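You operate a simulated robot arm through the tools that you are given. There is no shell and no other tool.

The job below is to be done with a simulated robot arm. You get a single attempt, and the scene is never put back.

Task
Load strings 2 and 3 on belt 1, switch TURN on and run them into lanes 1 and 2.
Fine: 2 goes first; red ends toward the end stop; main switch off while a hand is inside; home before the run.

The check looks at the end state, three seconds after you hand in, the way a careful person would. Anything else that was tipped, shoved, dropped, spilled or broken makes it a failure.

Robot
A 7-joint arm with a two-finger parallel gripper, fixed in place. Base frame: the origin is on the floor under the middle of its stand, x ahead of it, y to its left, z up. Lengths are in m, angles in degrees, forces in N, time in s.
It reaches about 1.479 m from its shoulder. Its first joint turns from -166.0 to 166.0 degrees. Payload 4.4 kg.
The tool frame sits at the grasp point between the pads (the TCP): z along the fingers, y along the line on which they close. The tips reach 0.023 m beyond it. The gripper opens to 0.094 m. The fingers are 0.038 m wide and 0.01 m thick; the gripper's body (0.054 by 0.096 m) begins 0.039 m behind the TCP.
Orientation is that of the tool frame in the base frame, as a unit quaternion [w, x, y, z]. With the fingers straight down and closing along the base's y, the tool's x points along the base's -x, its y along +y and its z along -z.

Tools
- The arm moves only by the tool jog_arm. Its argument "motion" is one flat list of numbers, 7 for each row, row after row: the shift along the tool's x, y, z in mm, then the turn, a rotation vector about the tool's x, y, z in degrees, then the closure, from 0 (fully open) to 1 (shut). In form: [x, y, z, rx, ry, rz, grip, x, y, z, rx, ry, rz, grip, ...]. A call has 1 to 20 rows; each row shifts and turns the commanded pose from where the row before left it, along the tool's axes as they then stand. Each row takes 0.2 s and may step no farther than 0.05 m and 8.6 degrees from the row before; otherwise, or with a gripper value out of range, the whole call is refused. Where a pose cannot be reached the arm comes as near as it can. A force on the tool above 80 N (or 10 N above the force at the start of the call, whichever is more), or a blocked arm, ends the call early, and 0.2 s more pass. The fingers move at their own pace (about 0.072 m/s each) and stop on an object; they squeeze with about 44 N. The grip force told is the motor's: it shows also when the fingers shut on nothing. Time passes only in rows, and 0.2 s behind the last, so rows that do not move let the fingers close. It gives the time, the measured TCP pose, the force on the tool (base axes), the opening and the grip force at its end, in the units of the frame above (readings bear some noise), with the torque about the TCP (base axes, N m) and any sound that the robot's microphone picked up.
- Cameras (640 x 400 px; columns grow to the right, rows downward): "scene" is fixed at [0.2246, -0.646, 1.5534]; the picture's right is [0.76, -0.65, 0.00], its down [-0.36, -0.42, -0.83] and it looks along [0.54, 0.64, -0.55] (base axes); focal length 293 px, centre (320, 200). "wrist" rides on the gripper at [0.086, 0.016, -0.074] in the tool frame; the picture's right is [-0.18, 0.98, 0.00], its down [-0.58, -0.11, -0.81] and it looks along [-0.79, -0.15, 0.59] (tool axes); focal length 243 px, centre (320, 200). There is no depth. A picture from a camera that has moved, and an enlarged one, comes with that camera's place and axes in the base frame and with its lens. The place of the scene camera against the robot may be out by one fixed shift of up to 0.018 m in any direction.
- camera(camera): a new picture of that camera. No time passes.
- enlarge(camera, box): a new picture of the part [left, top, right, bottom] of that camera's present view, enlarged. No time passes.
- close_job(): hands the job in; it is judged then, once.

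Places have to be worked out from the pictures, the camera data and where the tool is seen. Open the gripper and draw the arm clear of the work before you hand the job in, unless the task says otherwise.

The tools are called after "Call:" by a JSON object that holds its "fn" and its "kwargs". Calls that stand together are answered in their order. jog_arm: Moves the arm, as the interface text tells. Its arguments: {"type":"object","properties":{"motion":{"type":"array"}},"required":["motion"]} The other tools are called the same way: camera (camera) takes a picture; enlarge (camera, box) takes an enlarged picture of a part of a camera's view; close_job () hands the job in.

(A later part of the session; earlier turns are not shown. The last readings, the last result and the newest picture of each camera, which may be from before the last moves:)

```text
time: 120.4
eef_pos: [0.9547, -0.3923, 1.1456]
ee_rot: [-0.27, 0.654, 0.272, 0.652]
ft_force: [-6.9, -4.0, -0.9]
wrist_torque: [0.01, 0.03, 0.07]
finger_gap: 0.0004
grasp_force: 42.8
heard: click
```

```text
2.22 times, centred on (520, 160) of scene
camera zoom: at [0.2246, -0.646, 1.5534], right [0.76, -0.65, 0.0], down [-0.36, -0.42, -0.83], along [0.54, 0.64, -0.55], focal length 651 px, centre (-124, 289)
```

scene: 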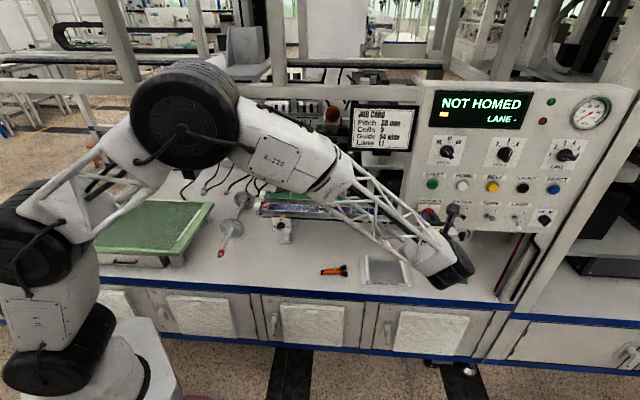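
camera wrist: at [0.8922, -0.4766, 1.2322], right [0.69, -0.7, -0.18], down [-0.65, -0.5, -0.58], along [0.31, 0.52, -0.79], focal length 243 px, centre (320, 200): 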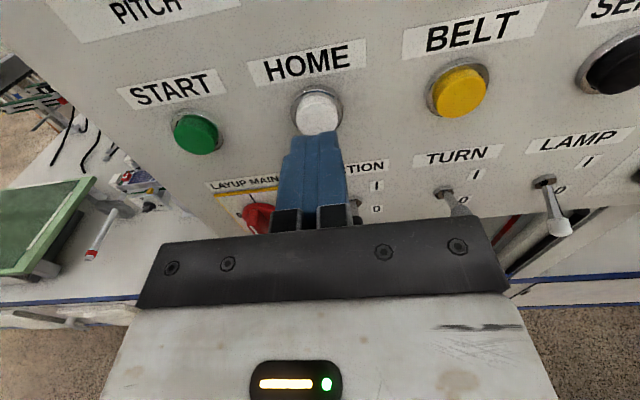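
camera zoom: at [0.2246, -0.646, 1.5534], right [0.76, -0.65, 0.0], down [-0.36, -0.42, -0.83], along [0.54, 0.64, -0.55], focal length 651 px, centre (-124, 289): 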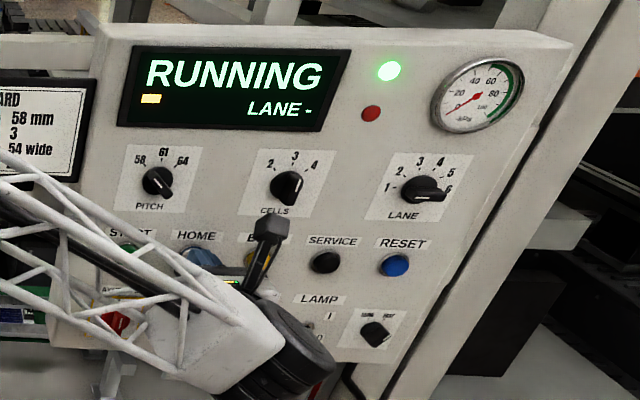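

Click heard; display says RUNNING with the green lamp lit – it is homing. I back off the button and watch.

Call:
{"fn": "jog_arm", "kwargs": {"motion": [0, 0, -25, 0, 0, 0, 1, 0, 0, -25, 0, 0, 0, 1, 0, 0, 0, 0, 0, 0, 1, 0, 0, 0, 0, 0, 0, 1, 0, 0, 0, 0, 0, 0, 1, 0, 0, 0, 0, 0, 0, 1]}}

Call:
{"fn": "camera", "kwargs": {"camera": "scene"}}

Call:
{"fn": "enlarge", "kwargs": {"camera": "scene", "box": [400, 70, 640, 250]}}

```text
time: 121.8
eef_pos: [0.9206, -0.4264, 1.1469]
ee_rot: [-0.269, 0.654, 0.271, 0.653]
ft_force: [-0.3, -0.1, -0.7]
wrist_torque: [0.01, -0.01, 0.0]
finger_gap: 0.0001
grasp_force: 43.2
```

```text
taken
```

scene: 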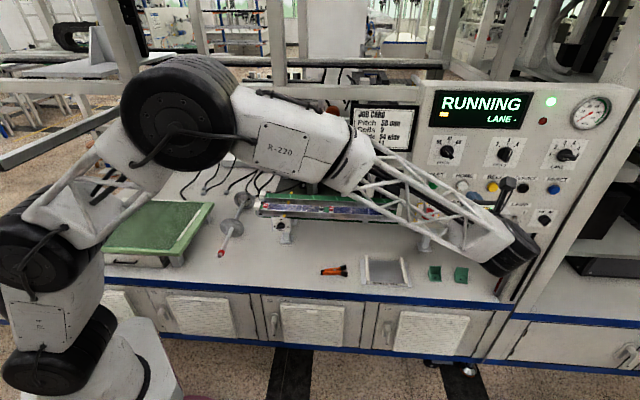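

```text
2.22 times, centred on (520, 160) of scene
camera zoom: at [0.2246, -0.646, 1.5534], right [0.76, -0.65, 0.0], down [-0.36, -0.42, -0.83], along [0.54, 0.64, -0.55], focal length 651 px, centre (-124, 289)
```

zoom: 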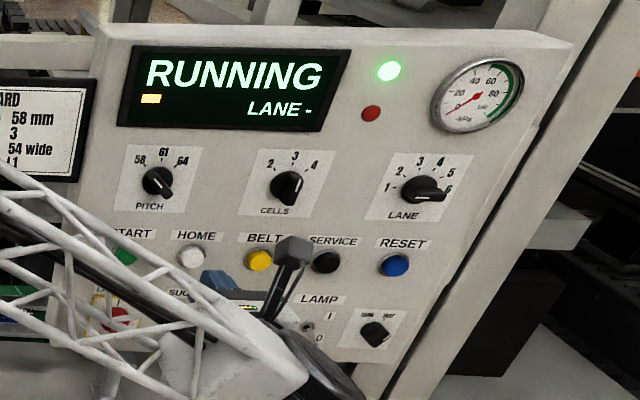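

The gantry boom is moving to its home. I wait for it to finish.

Call:
{"fn": "jog_arm", "kwargs": {"motion": [0, 0, 0, 0, 0, 0, 1, 0, 0, 0, 0, 0, 0, 1, 0, 0, 0, 0, 0, 0, 1, 0, 0, 0, 0, 0, 0, 1, 0, 0, 0, 0, 0, 0, 1, 0, 0, 0, 0, 0, 0, 1, 0, 0, 0, 0, 0, 0, 1, 0, 0, 0, 0, 0, 0, 1, 0, 0, 0, 0, 0, 0, 1, 0, 0, 0, 0, 0, 0, 1]}}

Call:
{"fn": "camera", "kwargs": {"camera": "scene"}}

```text
time: 124.0
eef_pos: [0.92, -0.4268, 1.1472]
ee_rot: [-0.268, 0.655, 0.271, 0.653]
ft_force: [-0.6, -0.3, -0.4]
wrist_torque: [-0.01, 0.0, -0.02]
finger_gap: 0.0
grasp_force: 42.4
```

```text
taken
```

scene: 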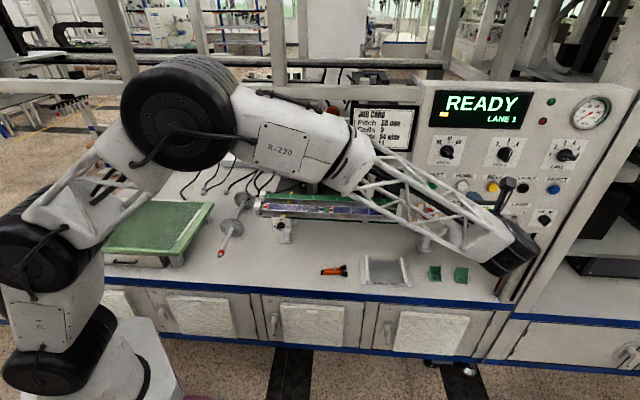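

READY, LANE 1. I'll zoom on the display, the gauge and the belt before going on.

Call:
{"fn": "enlarge", "kwargs": {"camera": "scene", "box": [425, 80, 545, 135]}}

Call:
{"fn": "enlarge", "kwargs": {"camera": "scene", "box": [550, 80, 630, 140]}}

Call:
{"fn": "enlarge", "kwargs": {"camera": "scene", "box": [240, 170, 400, 250]}}

Call:
{"fn": "enlarge", "kwargs": {"camera": "scene", "box": [0, 20, 240, 200]}}

Call:
{"fn": "camera", "kwargs": {"camera": "wrist"}}

```text
5.33 times, centred on (485, 108) of scene
camera zoom: at [0.2246, -0.646, 1.5534], right [0.76, -0.65, 0.0], down [-0.36, -0.42, -0.83], along [0.54, 0.64, -0.55], focal length 1562 px, centre (-560, 693)
```

zoom: 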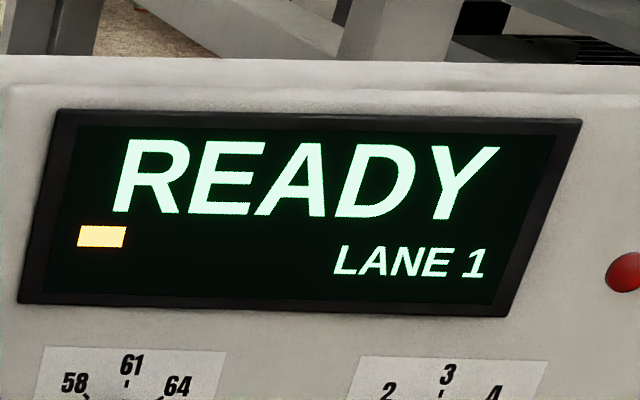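

```text
6.67 times, centred on (590, 110) of scene
camera zoom: at [0.2246, -0.646, 1.5534], right [0.76, -0.65, 0.0], down [-0.36, -0.42, -0.83], along [0.54, 0.64, -0.55], focal length 1953 px, centre (-1480, 800)
```

zoom: 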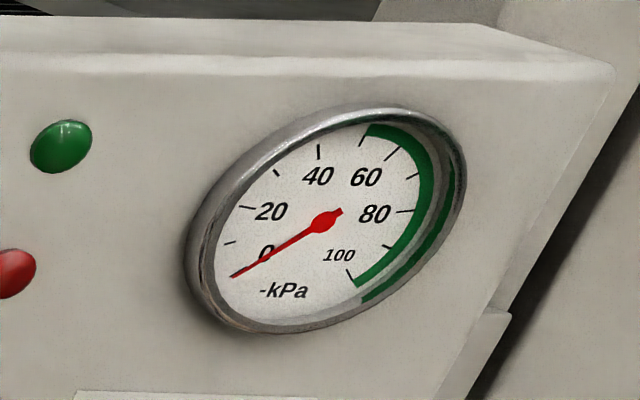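

```text
4.00 times, centred on (320, 210) of scene
camera zoom: at [0.2246, -0.646, 1.5534], right [0.76, -0.65, 0.0], down [-0.36, -0.42, -0.83], along [0.54, 0.64, -0.55], focal length 1172 px, centre (320, 160)
```

zoom: 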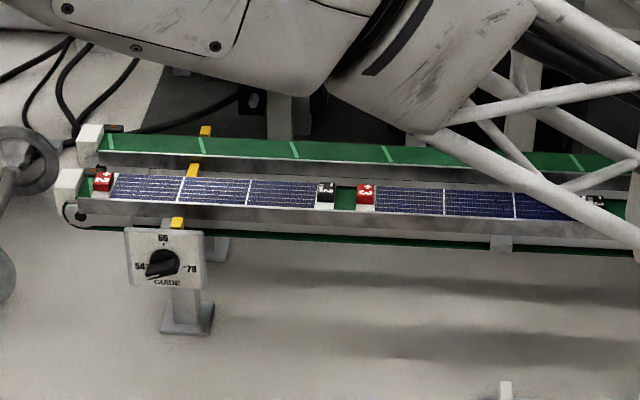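

```text
2.22 times, centred on (120, 110) of scene
camera zoom: at [0.2246, -0.646, 1.5534], right [0.76, -0.65, 0.0], down [-0.36, -0.42, -0.83], along [0.54, 0.64, -0.55], focal length 651 px, centre (764, 400)
```

zoom: 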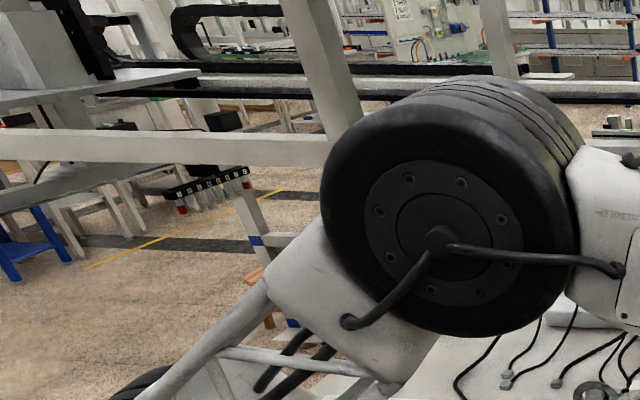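

```text
taken
camera wrist: at [0.8783, -0.4904, 1.233], right [0.69, -0.7, -0.18], down [-0.65, -0.5, -0.58], along [0.31, 0.52, -0.79], focal length 243 px, centre (320, 200)
```

wrist: 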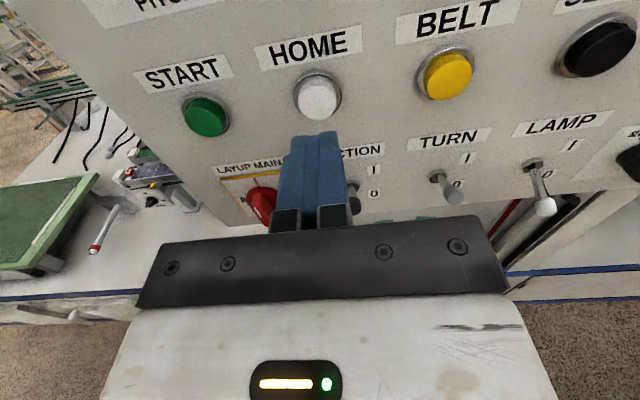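

Gantry is homed (READY, LANE 1), strings undisturbed. The red end is ~16 mm short of the stop, so I feed the belt first: I line up with the BELT button and give it one short press.

Call:
{"fn": "jog_arm", "kwargs": {"motion": [0, 39.3, 0, 0, 0, 0, 1, 0, 39.3, 0, 0, 0, 0, 1, 0, 0, 36, 0, 0, 0, 1, 0, 0, 0, 0, 0, 0, 1]}}

Call:
{"fn": "camera", "kwargs": {"camera": "wrist"}}

```text
time: 125.0
eef_pos: [1.0005, -0.4568, 1.1478]
ee_rot: [-0.269, 0.654, 0.271, 0.653]
ft_force: [0.1, -0.3, 0.2]
wrist_torque: [-0.03, 0.01, 0.02]
finger_gap: 0.0
grasp_force: 42.7
```

```text
taken
camera wrist: at [0.9582, -0.5206, 1.2348], right [0.69, -0.7, -0.18], down [-0.65, -0.5, -0.58], along [0.31, 0.52, -0.79], focal length 243 px, centre (320, 200)
```

wrist: 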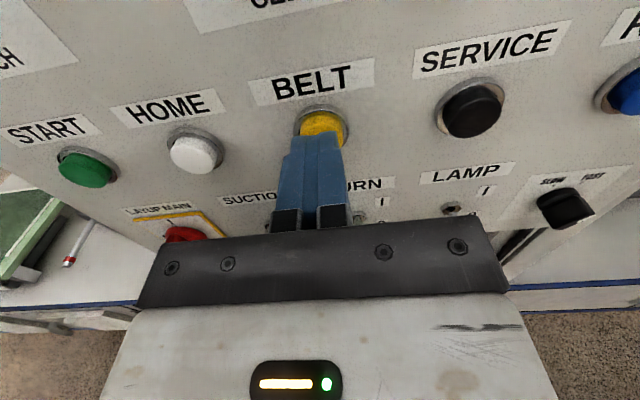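

Aligned with BELT. I press it briefly and release.

Call:
{"fn": "jog_arm", "kwargs": {"motion": [0, 0, 10, 0, 0, 0, 1, 0, 0, 5, 0, 0, 0, 1, 0, 0, -15, 0, 0, 0, 1]}}

Call:
{"fn": "camera", "kwargs": {"camera": "scene"}}

Call:
{"fn": "enlarge", "kwargs": {"camera": "scene", "box": [240, 170, 400, 250]}}

```text
time: 125.8
eef_pos: [1.0, -0.4577, 1.1463]
ee_rot: [-0.268, 0.655, 0.271, 0.653]
ft_force: [1.0, 0.5, -0.2]
wrist_torque: [-0.01, 0.0, 0.0]
finger_gap: 0.0
grasp_force: 41.9
heard: click
```

```text
taken
```

scene: 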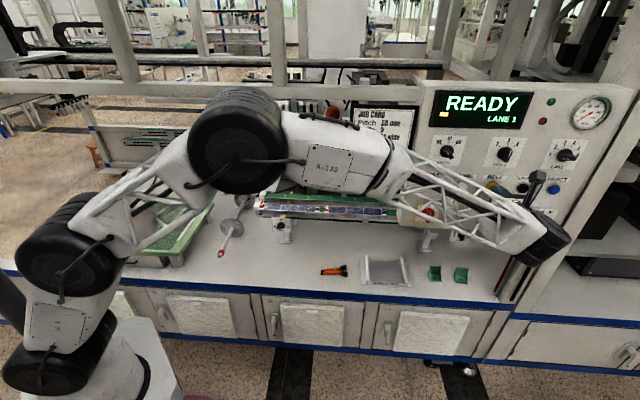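

```text
4.00 times, centred on (320, 210) of scene
camera zoom: at [0.2246, -0.646, 1.5534], right [0.76, -0.65, 0.0], down [-0.36, -0.42, -0.83], along [0.54, 0.64, -0.55], focal length 1172 px, centre (320, 160)
```

zoom: 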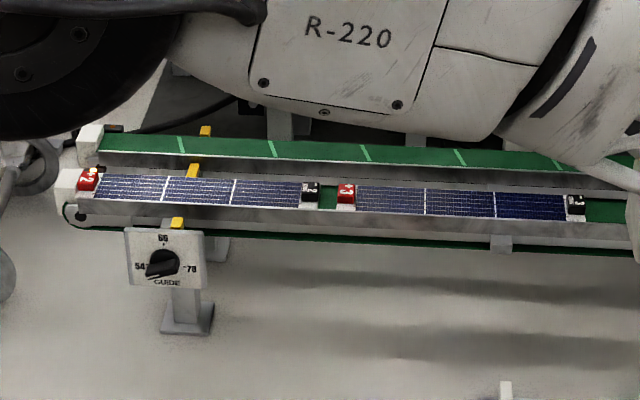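

The belt moved both strings toward the stop; string 2's red end is now at it. I wait a moment and look whether the belt has stopped.

Call:
{"fn": "jog_arm", "kwargs": {"motion": [0, 0, -20, 0, 0, 0, 1, 0, 0, 0, 0, 0, 0, 1, 0, 0, 0, 0, 0, 0, 1, 0, 0, 0, 0, 0, 0, 1, 0, 0, 0, 0, 0, 0, 1]}}

Call:
{"fn": "enlarge", "kwargs": {"camera": "scene", "box": [250, 190, 300, 225]}}

Call:
{"fn": "enlarge", "kwargs": {"camera": "scene", "box": [240, 170, 400, 250]}}

Call:
{"fn": "enlarge", "kwargs": {"camera": "scene", "box": [400, 70, 640, 250]}}

```text
time: 127.0
eef_pos: [0.9849, -0.4726, 1.1459]
ee_rot: [-0.269, 0.654, 0.271, 0.653]
ft_force: [1.2, -0.4, -0.6]
wrist_torque: [-0.02, 0.03, -0.03]
finger_gap: 0.0
grasp_force: 42.1
```

```text
11.43 times, centred on (275, 208) of scene
camera zoom: at [0.2246, -0.646, 1.5534], right [0.76, -0.65, 0.0], down [-0.36, -0.42, -0.83], along [0.54, 0.64, -0.55], focal length 3348 px, centre (834, 114)
```

zoom: 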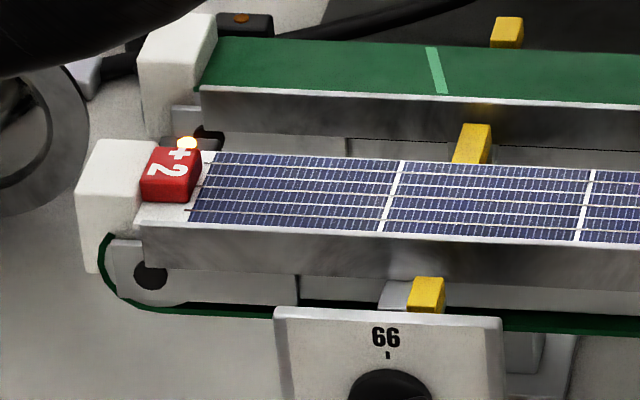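

```text
4.00 times, centred on (320, 210) of scene
camera zoom: at [0.2246, -0.646, 1.5534], right [0.76, -0.65, 0.0], down [-0.36, -0.42, -0.83], along [0.54, 0.64, -0.55], focal length 1172 px, centre (320, 160)
```

zoom: 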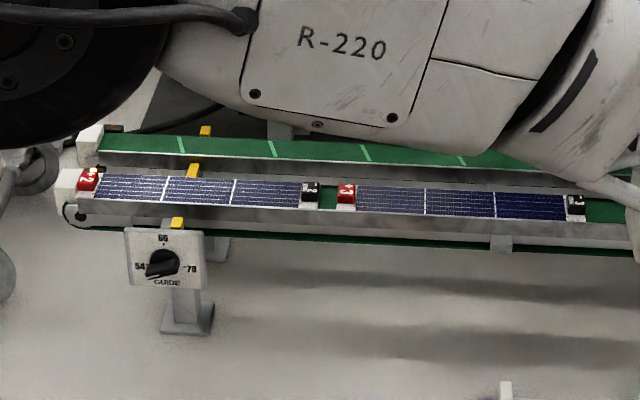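

```text
2.22 times, centred on (520, 160) of scene
camera zoom: at [0.2246, -0.646, 1.5534], right [0.76, -0.65, 0.0], down [-0.36, -0.42, -0.83], along [0.54, 0.64, -0.55], focal length 651 px, centre (-124, 289)
```

zoom: 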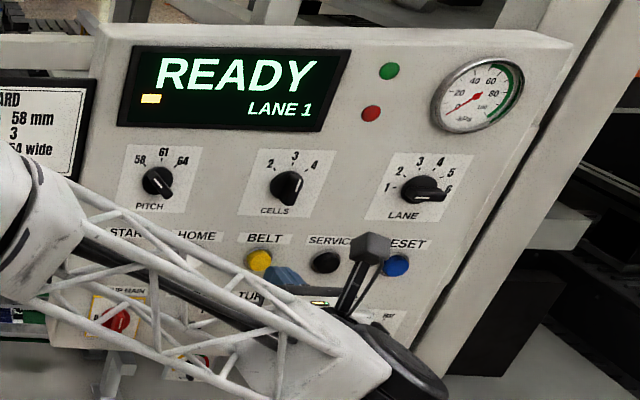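

Belt stopped with string 2 against the stop and its sensor lit; display READY, LANE 1, TURN on, suction on. Now I move to START.

Call:
{"fn": "jog_arm", "kwargs": {"motion": [0, -40, 0, 0, 0, 0, 1, 0, -40, 0, 0, 0, 0, 1, 0, -40, 0, 0, 0, 0, 1, 0, -40, -0.5, 0, 0, 0, 1, -2, 0, 20, 0, 0, 0, 1, 0, 0, 0, 0, 0, 0, 1]}}

Call:
{"fn": "camera", "kwargs": {"camera": "wrist"}}

Call:
{"fn": "camera", "kwargs": {"camera": "scene"}}

```text
time: 128.4
eef_pos: [0.8879, -0.345, 1.1441]
ee_rot: [-0.27, 0.654, 0.272, 0.653]
ft_force: [1.3, 0.8, -0.9]
wrist_torque: [0.0, -0.02, 0.01]
finger_gap: 0.0
grasp_force: 42.3
```

```text
taken
camera wrist: at [0.8467, -0.4085, 1.2303], right [0.69, -0.7, -0.18], down [-0.65, -0.5, -0.58], along [0.31, 0.52, -0.79], focal length 243 px, centre (320, 200)
```

wrist: 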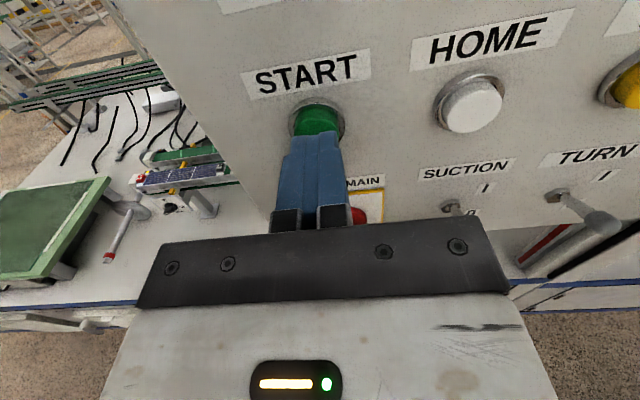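

```text
taken
```

scene: 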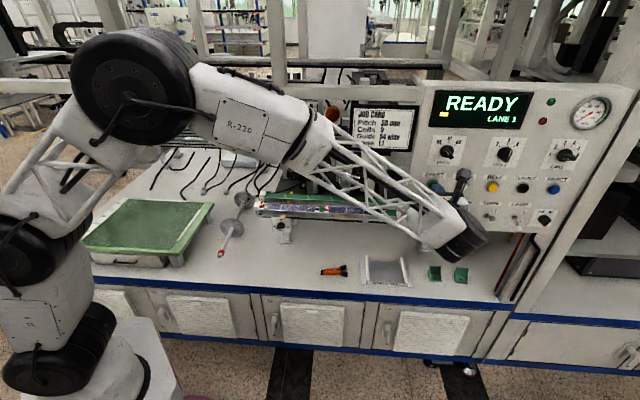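

Aligned with START, arm well away from the gantry's travel. I press START briefly and withdraw.

Call:
{"fn": "jog_arm", "kwargs": {"motion": [0, 0, 10, 0, 0, 0, 1, 0, 0, 5, 0, 0, 0, 1, 0, 0, -15, 0, 0, 0, 1, 0, 0, -25, 0, 0, 0, 1]}}

Call:
{"fn": "camera", "kwargs": {"camera": "scene"}}

```text
time: 129.4
eef_pos: [0.8684, -0.3625, 1.146]
ee_rot: [-0.269, 0.654, 0.271, 0.653]
ft_force: [-0.8, -0.6, 0.4]
wrist_torque: [0.01, -0.02, -0.01]
finger_gap: 0.0
grasp_force: 42.5
heard: click
```

```text
taken
```

scene: 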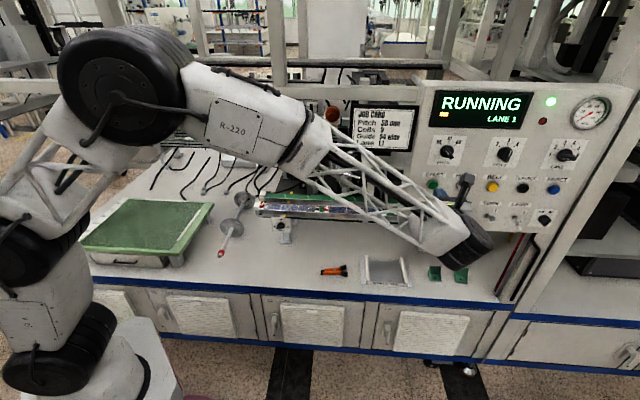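

Click heard, RUNNING, LANE 1. I watch the cycle without moving.

Call:
{"fn": "jog_arm", "kwargs": {"motion": [0, 0, 0, 0, 0, 0, 1, 0, 0, 0, 0, 0, 0, 1, 0, 0, 0, 0, 0, 0, 1, 0, 0, 0, 0, 0, 0, 1, 0, 0, 0, 0, 0, 0, 1]}}

Call:
{"fn": "camera", "kwargs": {"camera": "scene"}}

Call:
{"fn": "jog_arm", "kwargs": {"motion": [0, 0, 0, 0, 0, 0, 1, 0, 0, 0, 0, 0, 0, 1, 0, 0, 0, 0, 0, 0, 1, 0, 0, 0, 0, 0, 0, 1, 0, 0, 0, 0, 0, 0, 1]}}

Call:
{"fn": "camera", "kwargs": {"camera": "scene"}}

```text
time: 130.6
eef_pos: [0.8687, -0.3629, 1.1462]
ee_rot: [-0.269, 0.654, 0.272, 0.652]
ft_force: [0.6, 0.2, -0.7]
wrist_torque: [0.0, 0.01, -0.03]
finger_gap: 0.0
grasp_force: 41.8
```

```text
taken
```

scene: 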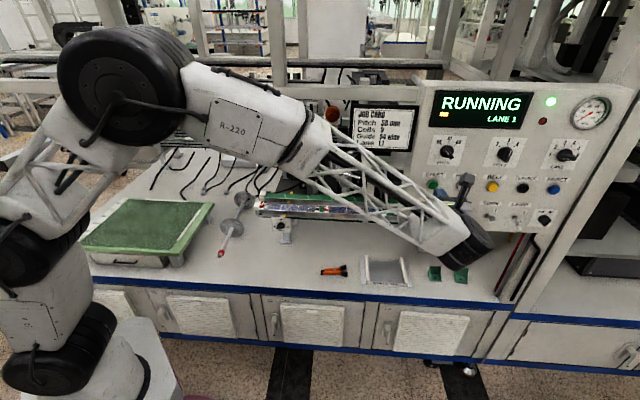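

```text
time: 131.8
eef_pos: [0.8688, -0.3622, 1.1451]
ee_rot: [-0.27, 0.654, 0.271, 0.653]
ft_force: [0.2, 0.1, -0.1]
wrist_torque: [0.0, -0.02, -0.01]
finger_gap: 0.0
grasp_force: 42.5
```

```text
taken
```

scene: 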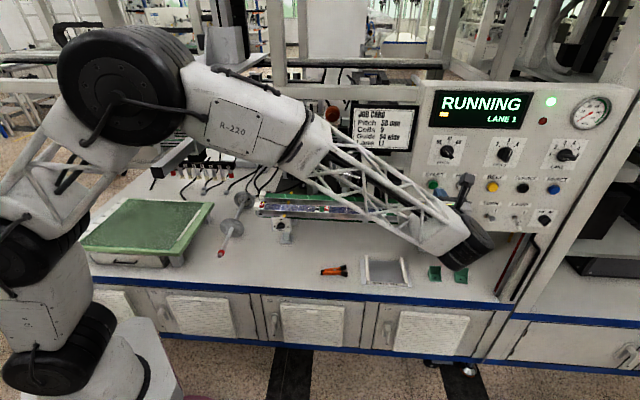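

Call:
{"fn": "jog_arm", "kwargs": {"motion": [0, 0, 0, 0, 0, 0, 1, 0, 0, 0, 0, 0, 0, 1, 0, 0, 0, 0, 0, 0, 1, 0, 0, 0, 0, 0, 0, 1, 0, 0, 0, 0, 0, 0, 1]}}

Call:
{"fn": "camera", "kwargs": {"camera": "scene"}}

Call:
{"fn": "jog_arm", "kwargs": {"motion": [0, 0, 0, 0, 0, 0, 1, 0, 0, 0, 0, 0, 0, 1, 0, 0, 0, 0, 0, 0, 1, 0, 0, 0, 0, 0, 0, 1, 0, 0, 0, 0, 0, 0, 1]}}

Call:
{"fn": "camera", "kwargs": {"camera": "scene"}}

Call:
{"fn": "jog_arm", "kwargs": {"motion": [0, 0, 0, 0, 0, 0, 1, 0, 0, 0, 0, 0, 0, 1, 0, 0, 0, 0, 0, 0, 1, 0, 0, 0, 0, 0, 0, 1, 0, 0, 0, 0, 0, 0, 1]}}

Call:
{"fn": "camera", "kwargs": {"camera": "scene"}}

```text
time: 133.0
eef_pos: [0.8681, -0.3623, 1.1463]
ee_rot: [-0.27, 0.654, 0.272, 0.652]
ft_force: [0.6, 0.1, -0.4]
wrist_torque: [-0.02, -0.02, 0.02]
finger_gap: 0.0
grasp_force: 42.7
```

```text
taken
```

scene: 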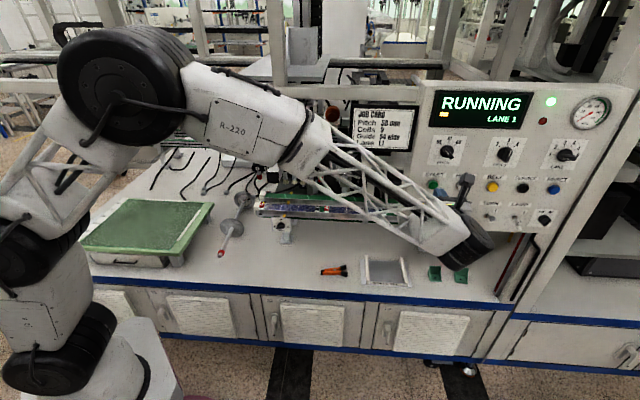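

```text
time: 134.2
eef_pos: [0.8689, -0.3624, 1.1468]
ee_rot: [-0.27, 0.654, 0.272, 0.652]
ft_force: [-0.4, 0.3, -0.2]
wrist_torque: [0.0, 0.01, 0.0]
finger_gap: 0.0002
grasp_force: 42.3
```

```text
taken
```

scene: 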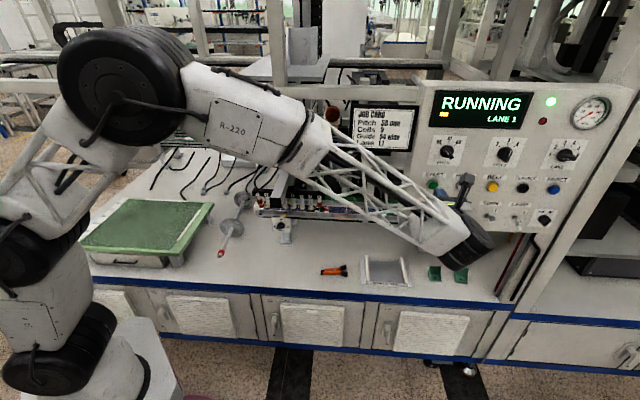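

```text
time: 135.4
eef_pos: [0.8682, -0.3616, 1.1453]
ee_rot: [-0.27, 0.653, 0.272, 0.653]
ft_force: [-0.8, 0.2, -0.1]
wrist_torque: [0.0, 0.01, -0.02]
finger_gap: 0.0001
grasp_force: 42.2
```

```text
taken
```

scene: 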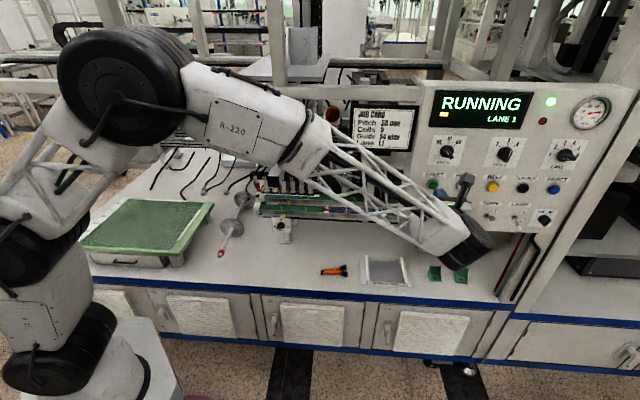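

The head has come down on string 2 and lifted it. Continuing to watch.

Call:
{"fn": "enlarge", "kwargs": {"camera": "scene", "box": [230, 160, 350, 240]}}

Call:
{"fn": "jog_arm", "kwargs": {"motion": [0, 0, 0, 0, 0, 0, 1, 0, 0, 0, 0, 0, 0, 1, 0, 0, 0, 0, 0, 0, 1, 0, 0, 0, 0, 0, 0, 1, 0, 0, 0, 0, 0, 0, 1]}}

Call:
{"fn": "camera", "kwargs": {"camera": "scene"}}

Call:
{"fn": "jog_arm", "kwargs": {"motion": [0, 0, 0, 0, 0, 0, 1, 0, 0, 0, 0, 0, 0, 1, 0, 0, 0, 0, 0, 0, 1, 0, 0, 0, 0, 0, 0, 1, 0, 0, 0, 0, 0, 0, 1]}}

Call:
{"fn": "camera", "kwargs": {"camera": "scene"}}

Call:
{"fn": "jog_arm", "kwargs": {"motion": [0, 0, 0, 0, 0, 0, 1, 0, 0, 0, 0, 0, 0, 1, 0, 0, 0, 0, 0, 0, 1, 0, 0, 0, 0, 0, 0, 1, 0, 0, 0, 0, 0, 0, 1]}}

Call:
{"fn": "camera", "kwargs": {"camera": "scene"}}

```text
5.00 times, centred on (290, 200) of scene
camera zoom: at [0.2246, -0.646, 1.5534], right [0.76, -0.65, 0.0], down [-0.36, -0.42, -0.83], along [0.54, 0.64, -0.55], focal length 1465 px, centre (470, 200)
```

zoom: 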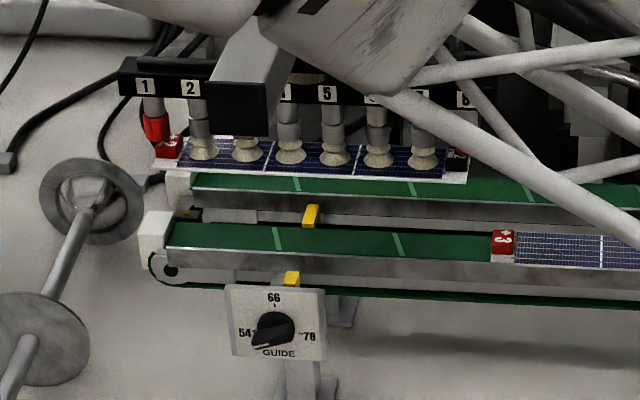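

```text
time: 136.6
eef_pos: [0.8689, -0.3617, 1.1448]
ee_rot: [-0.269, 0.654, 0.27, 0.653]
ft_force: [1.0, 0.6, -0.1]
wrist_torque: [0.02, -0.02, -0.02]
finger_gap: 0.0
grasp_force: 42.1
```

```text
taken
```

scene: 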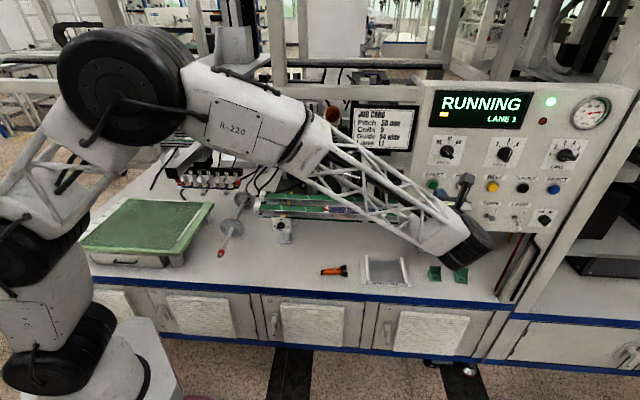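

```text
time: 137.8
eef_pos: [0.8681, -0.3628, 1.146]
ee_rot: [-0.269, 0.654, 0.271, 0.653]
ft_force: [-0.3, -0.3, -0.5]
wrist_torque: [0.0, 0.0, 0.0]
finger_gap: 0.0
grasp_force: 42.4
```

```text
taken
```

scene: 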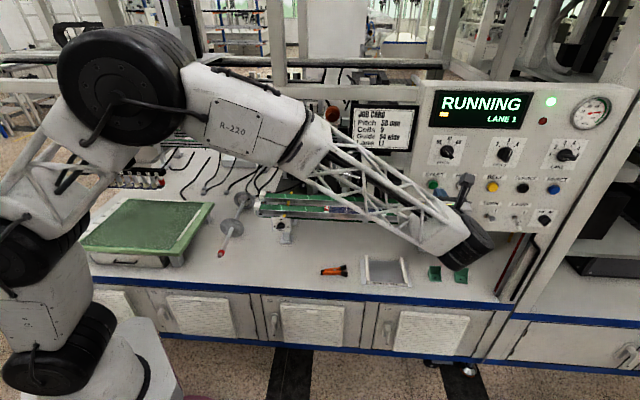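

```text
time: 139.0
eef_pos: [0.8686, -0.3625, 1.1461]
ee_rot: [-0.268, 0.655, 0.272, 0.652]
ft_force: [0.3, 0.1, -0.7]
wrist_torque: [0.03, 0.03, -0.01]
finger_gap: 0.0001
grasp_force: 42.4
```

```text
taken
```

scene: 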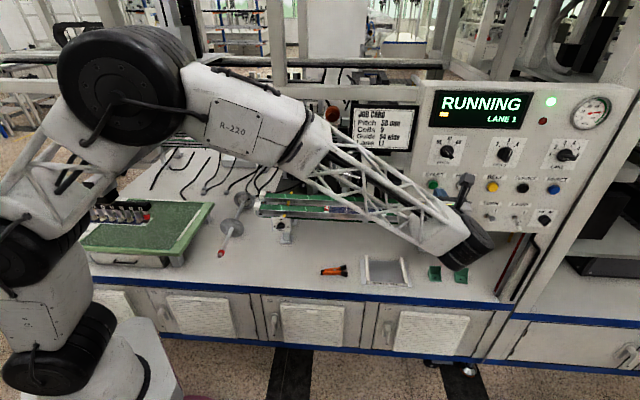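

Call:
{"fn": "enlarge", "kwargs": {"camera": "scene", "box": [0, 130, 240, 280]}}

Call:
{"fn": "jog_arm", "kwargs": {"motion": [0, 0, 0, 0, 0, 0, 1, 0, 0, 0, 0, 0, 0, 1, 0, 0, 0, 0, 0, 0, 1, 0, 0, 0, 0, 0, 0, 1, 0, 0, 0, 0, 0, 0, 1]}}

Call:
{"fn": "camera", "kwargs": {"camera": "scene"}}

Call:
{"fn": "jog_arm", "kwargs": {"motion": [0, 0, 0, 0, 0, 0, 1, 0, 0, 0, 0, 0, 0, 1, 0, 0, 0, 0, 0, 0, 1, 0, 0, 0, 0, 0, 0, 1, 0, 0, 0, 0, 0, 0, 1]}}

Call:
{"fn": "camera", "kwargs": {"camera": "scene"}}

```text
2.67 times, centred on (120, 205) of scene
camera zoom: at [0.2246, -0.646, 1.5534], right [0.76, -0.65, 0.0], down [-0.36, -0.42, -0.83], along [0.54, 0.64, -0.55], focal length 781 px, centre (853, 187)
```

zoom: 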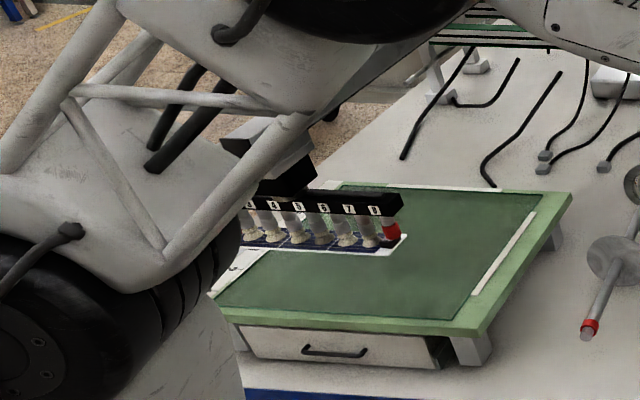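

```text
time: 140.2
eef_pos: [0.8689, -0.3624, 1.1458]
ee_rot: [-0.27, 0.654, 0.271, 0.653]
ft_force: [0.4, -0.6, -0.1]
wrist_torque: [0.01, 0.02, -0.01]
finger_gap: 0.0003
grasp_force: 42.8
```

```text
taken
```

scene: 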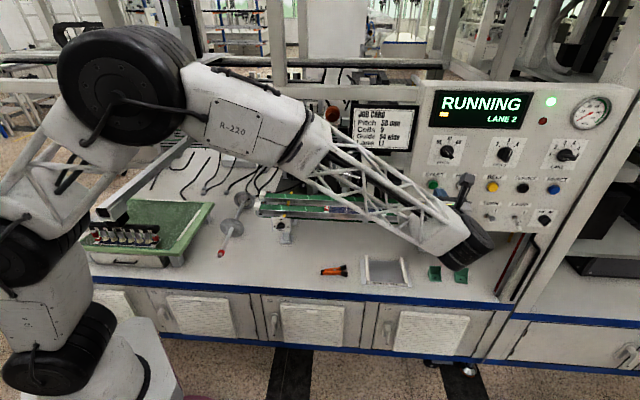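

```text
time: 141.4
eef_pos: [0.8688, -0.3627, 1.1473]
ee_rot: [-0.27, 0.654, 0.272, 0.652]
ft_force: [0.1, 0.3, 0.4]
wrist_torque: [-0.05, 0.01, -0.01]
finger_gap: 0.0
grasp_force: 41.5
```

```text
taken
```

scene: 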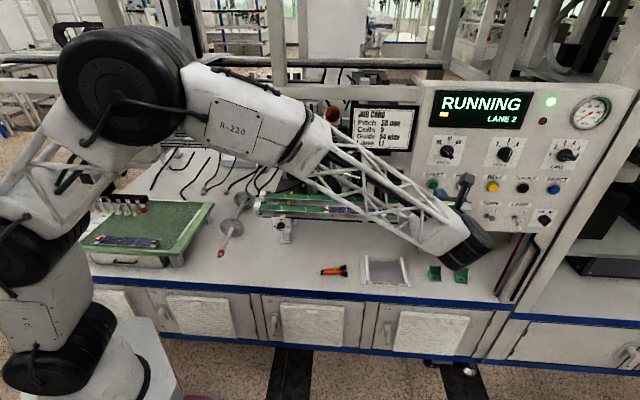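

String 2 has been laid in lane 1 and the display advanced to LANE 2. I wait for the cycle to finish.

Call:
{"fn": "jog_arm", "kwargs": {"motion": [0, 0, 0, 0, 0, 0, 1, 0, 0, 0, 0, 0, 0, 1, 0, 0, 0, 0, 0, 0, 1, 0, 0, 0, 0, 0, 0, 1, 0, 0, 0, 0, 0, 0, 1, 0, 0, 0, 0, 0, 0, 1, 0, 0, 0, 0, 0, 0, 1, 0, 0, 0, 0, 0, 0, 1]}}

Call:
{"fn": "camera", "kwargs": {"camera": "scene"}}

Call:
{"fn": "jog_arm", "kwargs": {"motion": [0, 0, 0, 0, 0, 0, 1, 0, 0, 0, 0, 0, 0, 1, 0, 0, 0, 0, 0, 0, 1, 0, 0, 0, 0, 0, 0, 1, 0, 0, 0, 0, 0, 0, 1, 0, 0, 0, 0, 0, 0, 1, 0, 0, 0, 0, 0, 0, 1, 0, 0, 0, 0, 0, 0, 1]}}

Call:
{"fn": "camera", "kwargs": {"camera": "scene"}}

```text
time: 143.2
eef_pos: [0.8682, -0.3629, 1.1459]
ee_rot: [-0.269, 0.654, 0.271, 0.653]
ft_force: [-0.2, 1.1, 0.5]
wrist_torque: [0.02, 0.02, 0.02]
finger_gap: 0.0
grasp_force: 42.8
```

```text
taken
```

scene: 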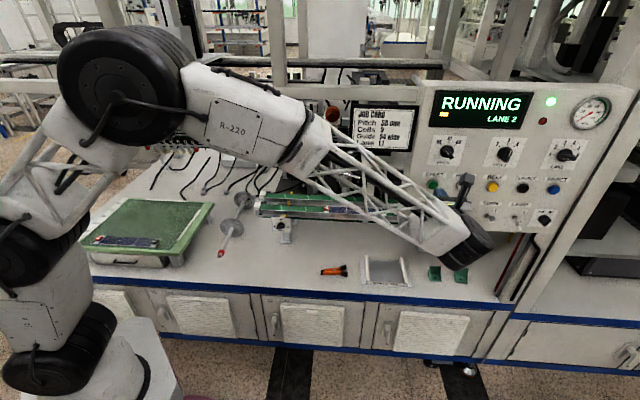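

```text
time: 145.0
eef_pos: [0.8683, -0.3629, 1.1457]
ee_rot: [-0.27, 0.653, 0.271, 0.653]
ft_force: [-0.1, 1.0, 0.1]
wrist_torque: [0.0, 0.04, 0.03]
finger_gap: 0.0
grasp_force: 42.4
```

```text
taken
```

scene: 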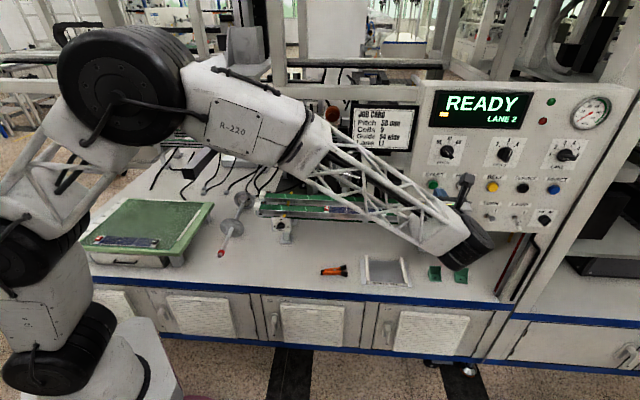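

READY, LANE 2. I check the laid string in lane 1 and where string 3 is on the belt.

Call:
{"fn": "enlarge", "kwargs": {"camera": "scene", "box": [70, 180, 230, 280]}}

Call:
{"fn": "enlarge", "kwargs": {"camera": "scene", "box": [240, 170, 400, 250]}}

Call:
{"fn": "enlarge", "kwargs": {"camera": "scene", "box": [400, 70, 640, 250]}}

```text
4.00 times, centred on (150, 230) of scene
camera zoom: at [0.2246, -0.646, 1.5534], right [0.76, -0.65, 0.0], down [-0.36, -0.42, -0.83], along [0.54, 0.64, -0.55], focal length 1172 px, centre (1000, 80)
```

zoom: 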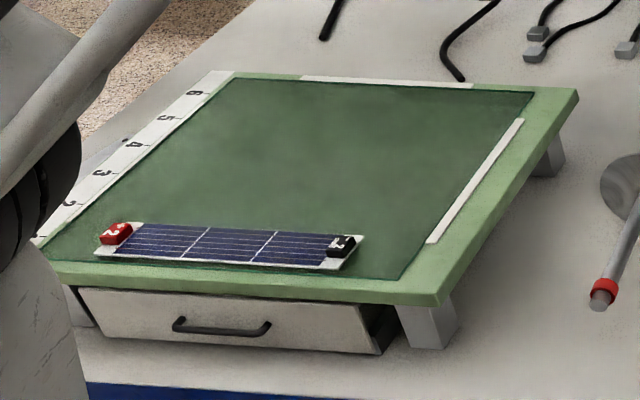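

```text
4.00 times, centred on (320, 210) of scene
camera zoom: at [0.2246, -0.646, 1.5534], right [0.76, -0.65, 0.0], down [-0.36, -0.42, -0.83], along [0.54, 0.64, -0.55], focal length 1172 px, centre (320, 160)
```

zoom: 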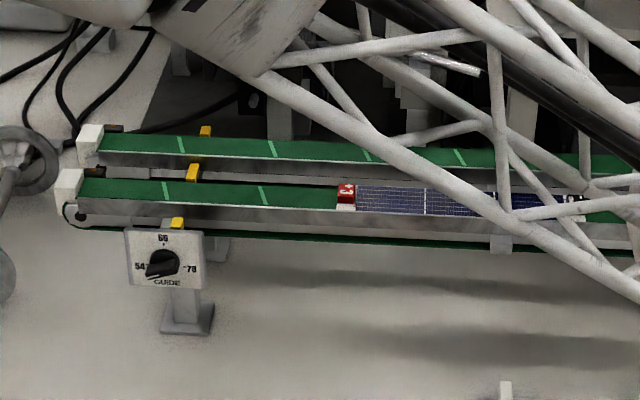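

```text
2.22 times, centred on (520, 160) of scene
camera zoom: at [0.2246, -0.646, 1.5534], right [0.76, -0.65, 0.0], down [-0.36, -0.42, -0.83], along [0.54, 0.64, -0.55], focal length 651 px, centre (-124, 289)
```

zoom: 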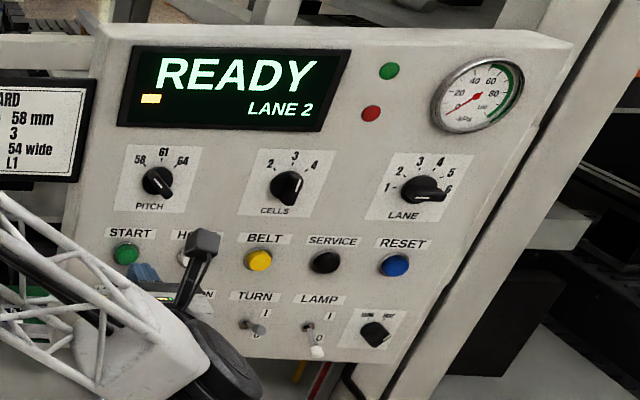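

String 2 is in lane 1; string 3 still waits on the belt. I go back to BELT and press it once to feed string 3 to the stop.

Call:
{"fn": "jog_arm", "kwargs": {"motion": [0, 40, 0, 0, 0, 0, 1, 0, 40, 0, 0, 0, 0, 1, 0, 40, 0, 0, 0, 0, 1, 0, 40, 0, 0, 0, 0, 1, 0, 0, 27, 0, 0, 0, 1, 0, 0, 0, 0, 0, 0, 1]}}

Call:
{"fn": "camera", "kwargs": {"camera": "wrist"}}

```text
time: 146.4
eef_pos: [1.0008, -0.4564, 1.145]
ee_rot: [-0.269, 0.654, 0.271, 0.653]
ft_force: [0.4, 0.4, -0.5]
wrist_torque: [0.01, 0.02, 0.02]
finger_gap: 0.0001
grasp_force: 42.6
```

```text
taken
camera wrist: at [0.9603, -0.5194, 1.2306], right [0.69, -0.7, -0.18], down [-0.65, -0.5, -0.58], along [0.31, 0.52, -0.79], focal length 243 px, centre (320, 200)
```

wrist: 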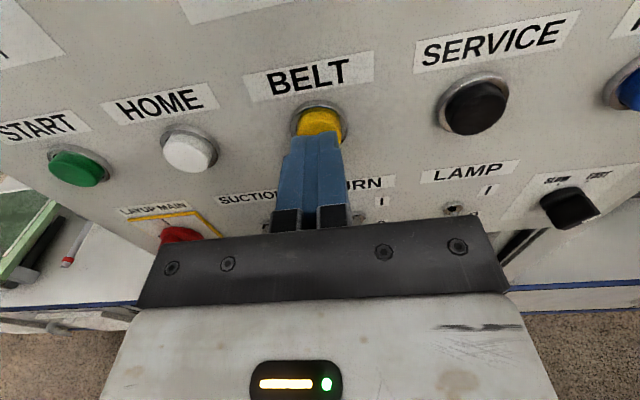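

Aligned with BELT again; pressing once.

Call:
{"fn": "jog_arm", "kwargs": {"motion": [0, 0, 10, 0, 0, 0, 1, 0, 0, 5, 0, 0, 0, 1, 0, 0, -15, 0, 0, 0, 1, 0, 0, -20, 0, 0, 0, 1]}}

Call:
{"fn": "enlarge", "kwargs": {"camera": "scene", "box": [240, 170, 400, 250]}}

Call:
{"fn": "jog_arm", "kwargs": {"motion": [0, 0, 0, 0, 0, 0, 1, 0, 0, 0, 0, 0, 0, 1, 0, 0, 0, 0, 0, 0, 1, 0, 0, 0, 0, 0, 0, 1, 0, 0, 0, 0, 0, 0, 1]}}

Call:
{"fn": "enlarge", "kwargs": {"camera": "scene", "box": [240, 170, 400, 250]}}

```text
time: 147.4
eef_pos: [0.9854, -0.4683, 1.1448]
ee_rot: [-0.27, 0.654, 0.272, 0.653]
ft_force: [0.1, -0.4, 0.2]
wrist_torque: [0.01, 0.03, 0.02]
finger_gap: 0.0
grasp_force: 42.4
heard: click
```

```text
4.00 times, centred on (320, 210) of scene
camera zoom: at [0.2246, -0.646, 1.5534], right [0.76, -0.65, 0.0], down [-0.36, -0.42, -0.83], along [0.54, 0.64, -0.55], focal length 1172 px, centre (320, 160)
```

zoom: 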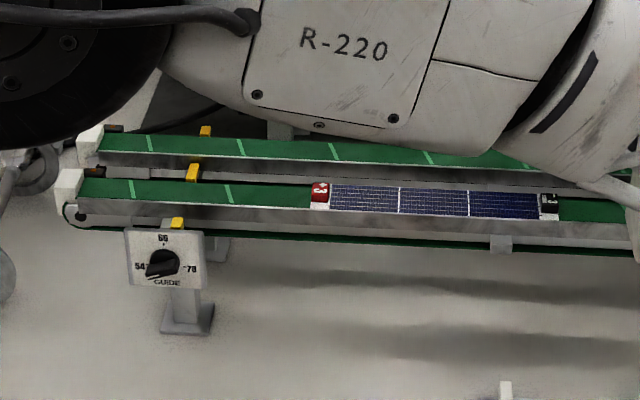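

```text
time: 148.6
eef_pos: [0.9864, -0.47, 1.1439]
ee_rot: [-0.269, 0.654, 0.271, 0.653]
ft_force: [0.8, -0.2, 0.4]
wrist_torque: [0.0, 0.0, 0.03]
finger_gap: 0.0
grasp_force: 42.7
```

```text
4.00 times, centred on (320, 210) of scene
camera zoom: at [0.2246, -0.646, 1.5534], right [0.76, -0.65, 0.0], down [-0.36, -0.42, -0.83], along [0.54, 0.64, -0.55], focal length 1172 px, centre (320, 160)
```

zoom: 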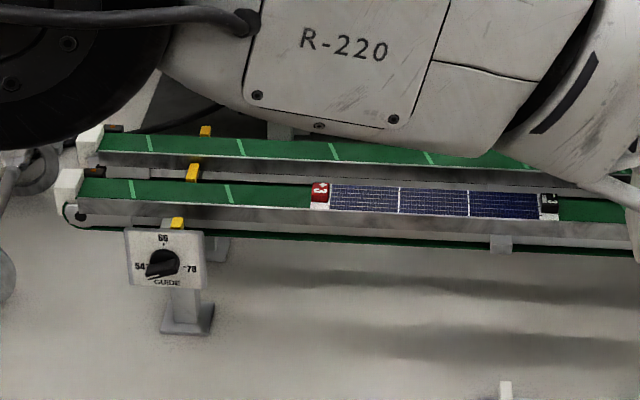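

BELT only runs while held (it moved about 33 mm). I press and hold it in portions, watching string 3.

Call:
{"fn": "jog_arm", "kwargs": {"motion": [0, 0, 20, 0, 0, 0, 1, 0, 0, 15, 0, 0, 0, 1, 0, 0, 0, 0, 0, 0, 1, 0, 0, 0, 0, 0, 0, 1, 0, 0, 0, 0, 0, 0, 1, 0, 0, 0, 0, 0, 0, 1, 0, 0, 0, 0, 0, 0, 1]}}

Call:
{"fn": "enlarge", "kwargs": {"camera": "scene", "box": [240, 170, 400, 250]}}

```text
time: 150.2
eef_pos: [1.0122, -0.4463, 1.145]
ee_rot: [-0.269, 0.654, 0.272, 0.652]
ft_force: [-9.3, -18.1, -1.7]
wrist_torque: [-0.02, 0.0, -0.16]
finger_gap: 0.0001
grasp_force: 42.3
heard: click
```

```text
4.00 times, centred on (320, 210) of scene
camera zoom: at [0.2246, -0.646, 1.5534], right [0.76, -0.65, 0.0], down [-0.36, -0.42, -0.83], along [0.54, 0.64, -0.55], focal length 1172 px, centre (320, 160)
```

zoom: 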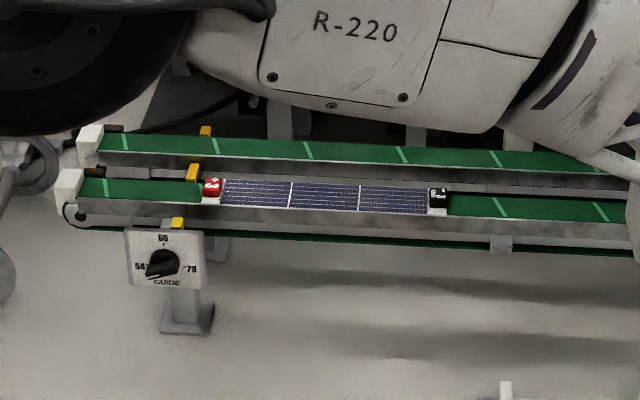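

String 3 advances at about 0.11 m/s. I hold a bit under one second more.

Call:
{"fn": "jog_arm", "kwargs": {"motion": [0, 0, 0, 0, 0, 0, 1, 0, 0, 0, 0, 0, 0, 1, 0, 0, 0, 0, 0, 0, 1, 0, 0, 0, 0, 0, 0, 1]}}

Call:
{"fn": "enlarge", "kwargs": {"camera": "scene", "box": [240, 170, 400, 250]}}

```text
time: 151.2
eef_pos: [1.0107, -0.4454, 1.1448]
ee_rot: [-0.269, 0.654, 0.271, 0.653]
ft_force: [-10.4, -18.8, -1.7]
wrist_torque: [-0.01, 0.02, -0.13]
finger_gap: 0.0
grasp_force: 42.4
```

```text
4.00 times, centred on (320, 210) of scene
camera zoom: at [0.2246, -0.646, 1.5534], right [0.76, -0.65, 0.0], down [-0.36, -0.42, -0.83], along [0.54, 0.64, -0.55], focal length 1172 px, centre (320, 160)
```

zoom: 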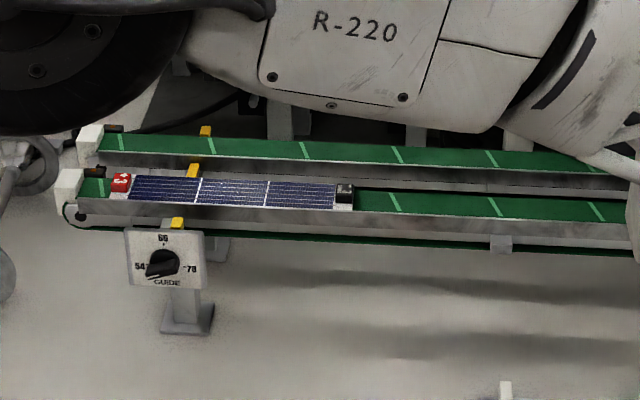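

Call:
{"fn": "jog_arm", "kwargs": {"motion": [0, 0, 0, 0, 0, 0, 1, 0, 0, 0, 0, 0, 0, 1, 0, 0, -15, 0, 0, 0, 1, 0, 0, -20, 0, 0, 0, 1]}}

Call:
{"fn": "enlarge", "kwargs": {"camera": "scene", "box": [240, 170, 400, 250]}}

Call:
{"fn": "enlarge", "kwargs": {"camera": "scene", "box": [250, 190, 300, 225]}}

Call:
{"fn": "enlarge", "kwargs": {"camera": "scene", "box": [400, 70, 640, 250]}}

```text
time: 152.2
eef_pos: [0.9868, -0.4686, 1.1446]
ee_rot: [-0.27, 0.654, 0.272, 0.653]
ft_force: [0.2, -0.2, -1.3]
wrist_torque: [0.02, 0.0, 0.02]
finger_gap: 0.0
grasp_force: 42.6
```

```text
4.00 times, centred on (320, 210) of scene
camera zoom: at [0.2246, -0.646, 1.5534], right [0.76, -0.65, 0.0], down [-0.36, -0.42, -0.83], along [0.54, 0.64, -0.55], focal length 1172 px, centre (320, 160)
```

zoom: 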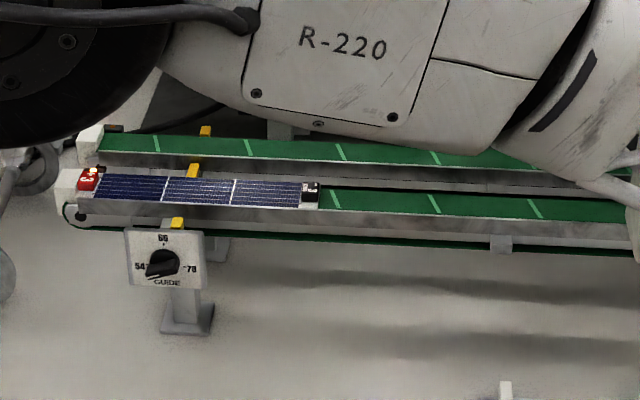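

```text
11.43 times, centred on (275, 208) of scene
camera zoom: at [0.2246, -0.646, 1.5534], right [0.76, -0.65, 0.0], down [-0.36, -0.42, -0.83], along [0.54, 0.64, -0.55], focal length 3348 px, centre (834, 114)
```

zoom: 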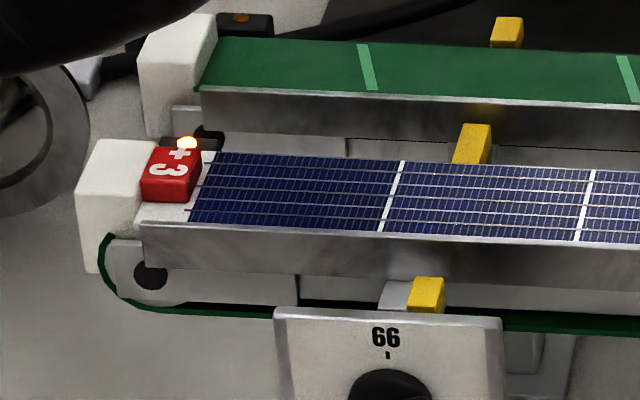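

```text
2.22 times, centred on (520, 160) of scene
camera zoom: at [0.2246, -0.646, 1.5534], right [0.76, -0.65, 0.0], down [-0.36, -0.42, -0.83], along [0.54, 0.64, -0.55], focal length 651 px, centre (-124, 289)
```

zoom: 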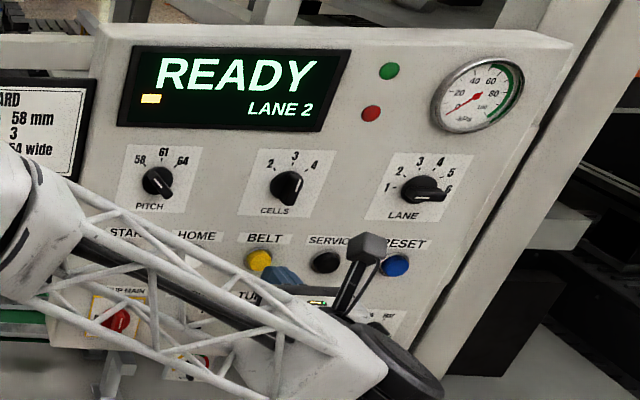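

String 3 is exactly at the stop with the sensor lit; display READY, LANE 2. I return to START and press it.

Call:
{"fn": "jog_arm", "kwargs": {"motion": [0, -39.7, 0, 0, 0, 0, 1, 0, -39.7, 0, 0, 0, 0, 1, 0, -39.7, 0, 0, 0, 0, 1, 0, -39.7, 0, 0, 0, 0, 1, 0, 0, 18, 0, 0, 0, 1, 0, 0, 0, 0, 0, 0, 1]}}

Call:
{"fn": "camera", "kwargs": {"camera": "wrist"}}

```text
time: 153.6
eef_pos: [0.8874, -0.3454, 1.1432]
ee_rot: [-0.27, 0.654, 0.272, 0.653]
ft_force: [0.7, 0.0, -0.2]
wrist_torque: [0.01, -0.02, 0.01]
finger_gap: 0.0
grasp_force: 42.2
```

```text
taken
camera wrist: at [0.8464, -0.4099, 1.2298], right [0.69, -0.7, -0.18], down [-0.65, -0.5, -0.58], along [0.31, 0.52, -0.79], focal length 243 px, centre (320, 200)
```

wrist: 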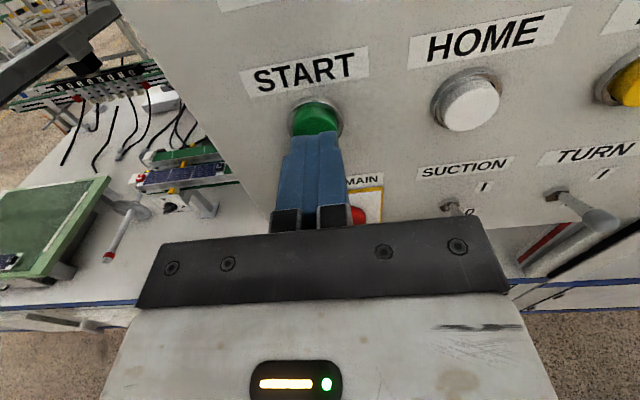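

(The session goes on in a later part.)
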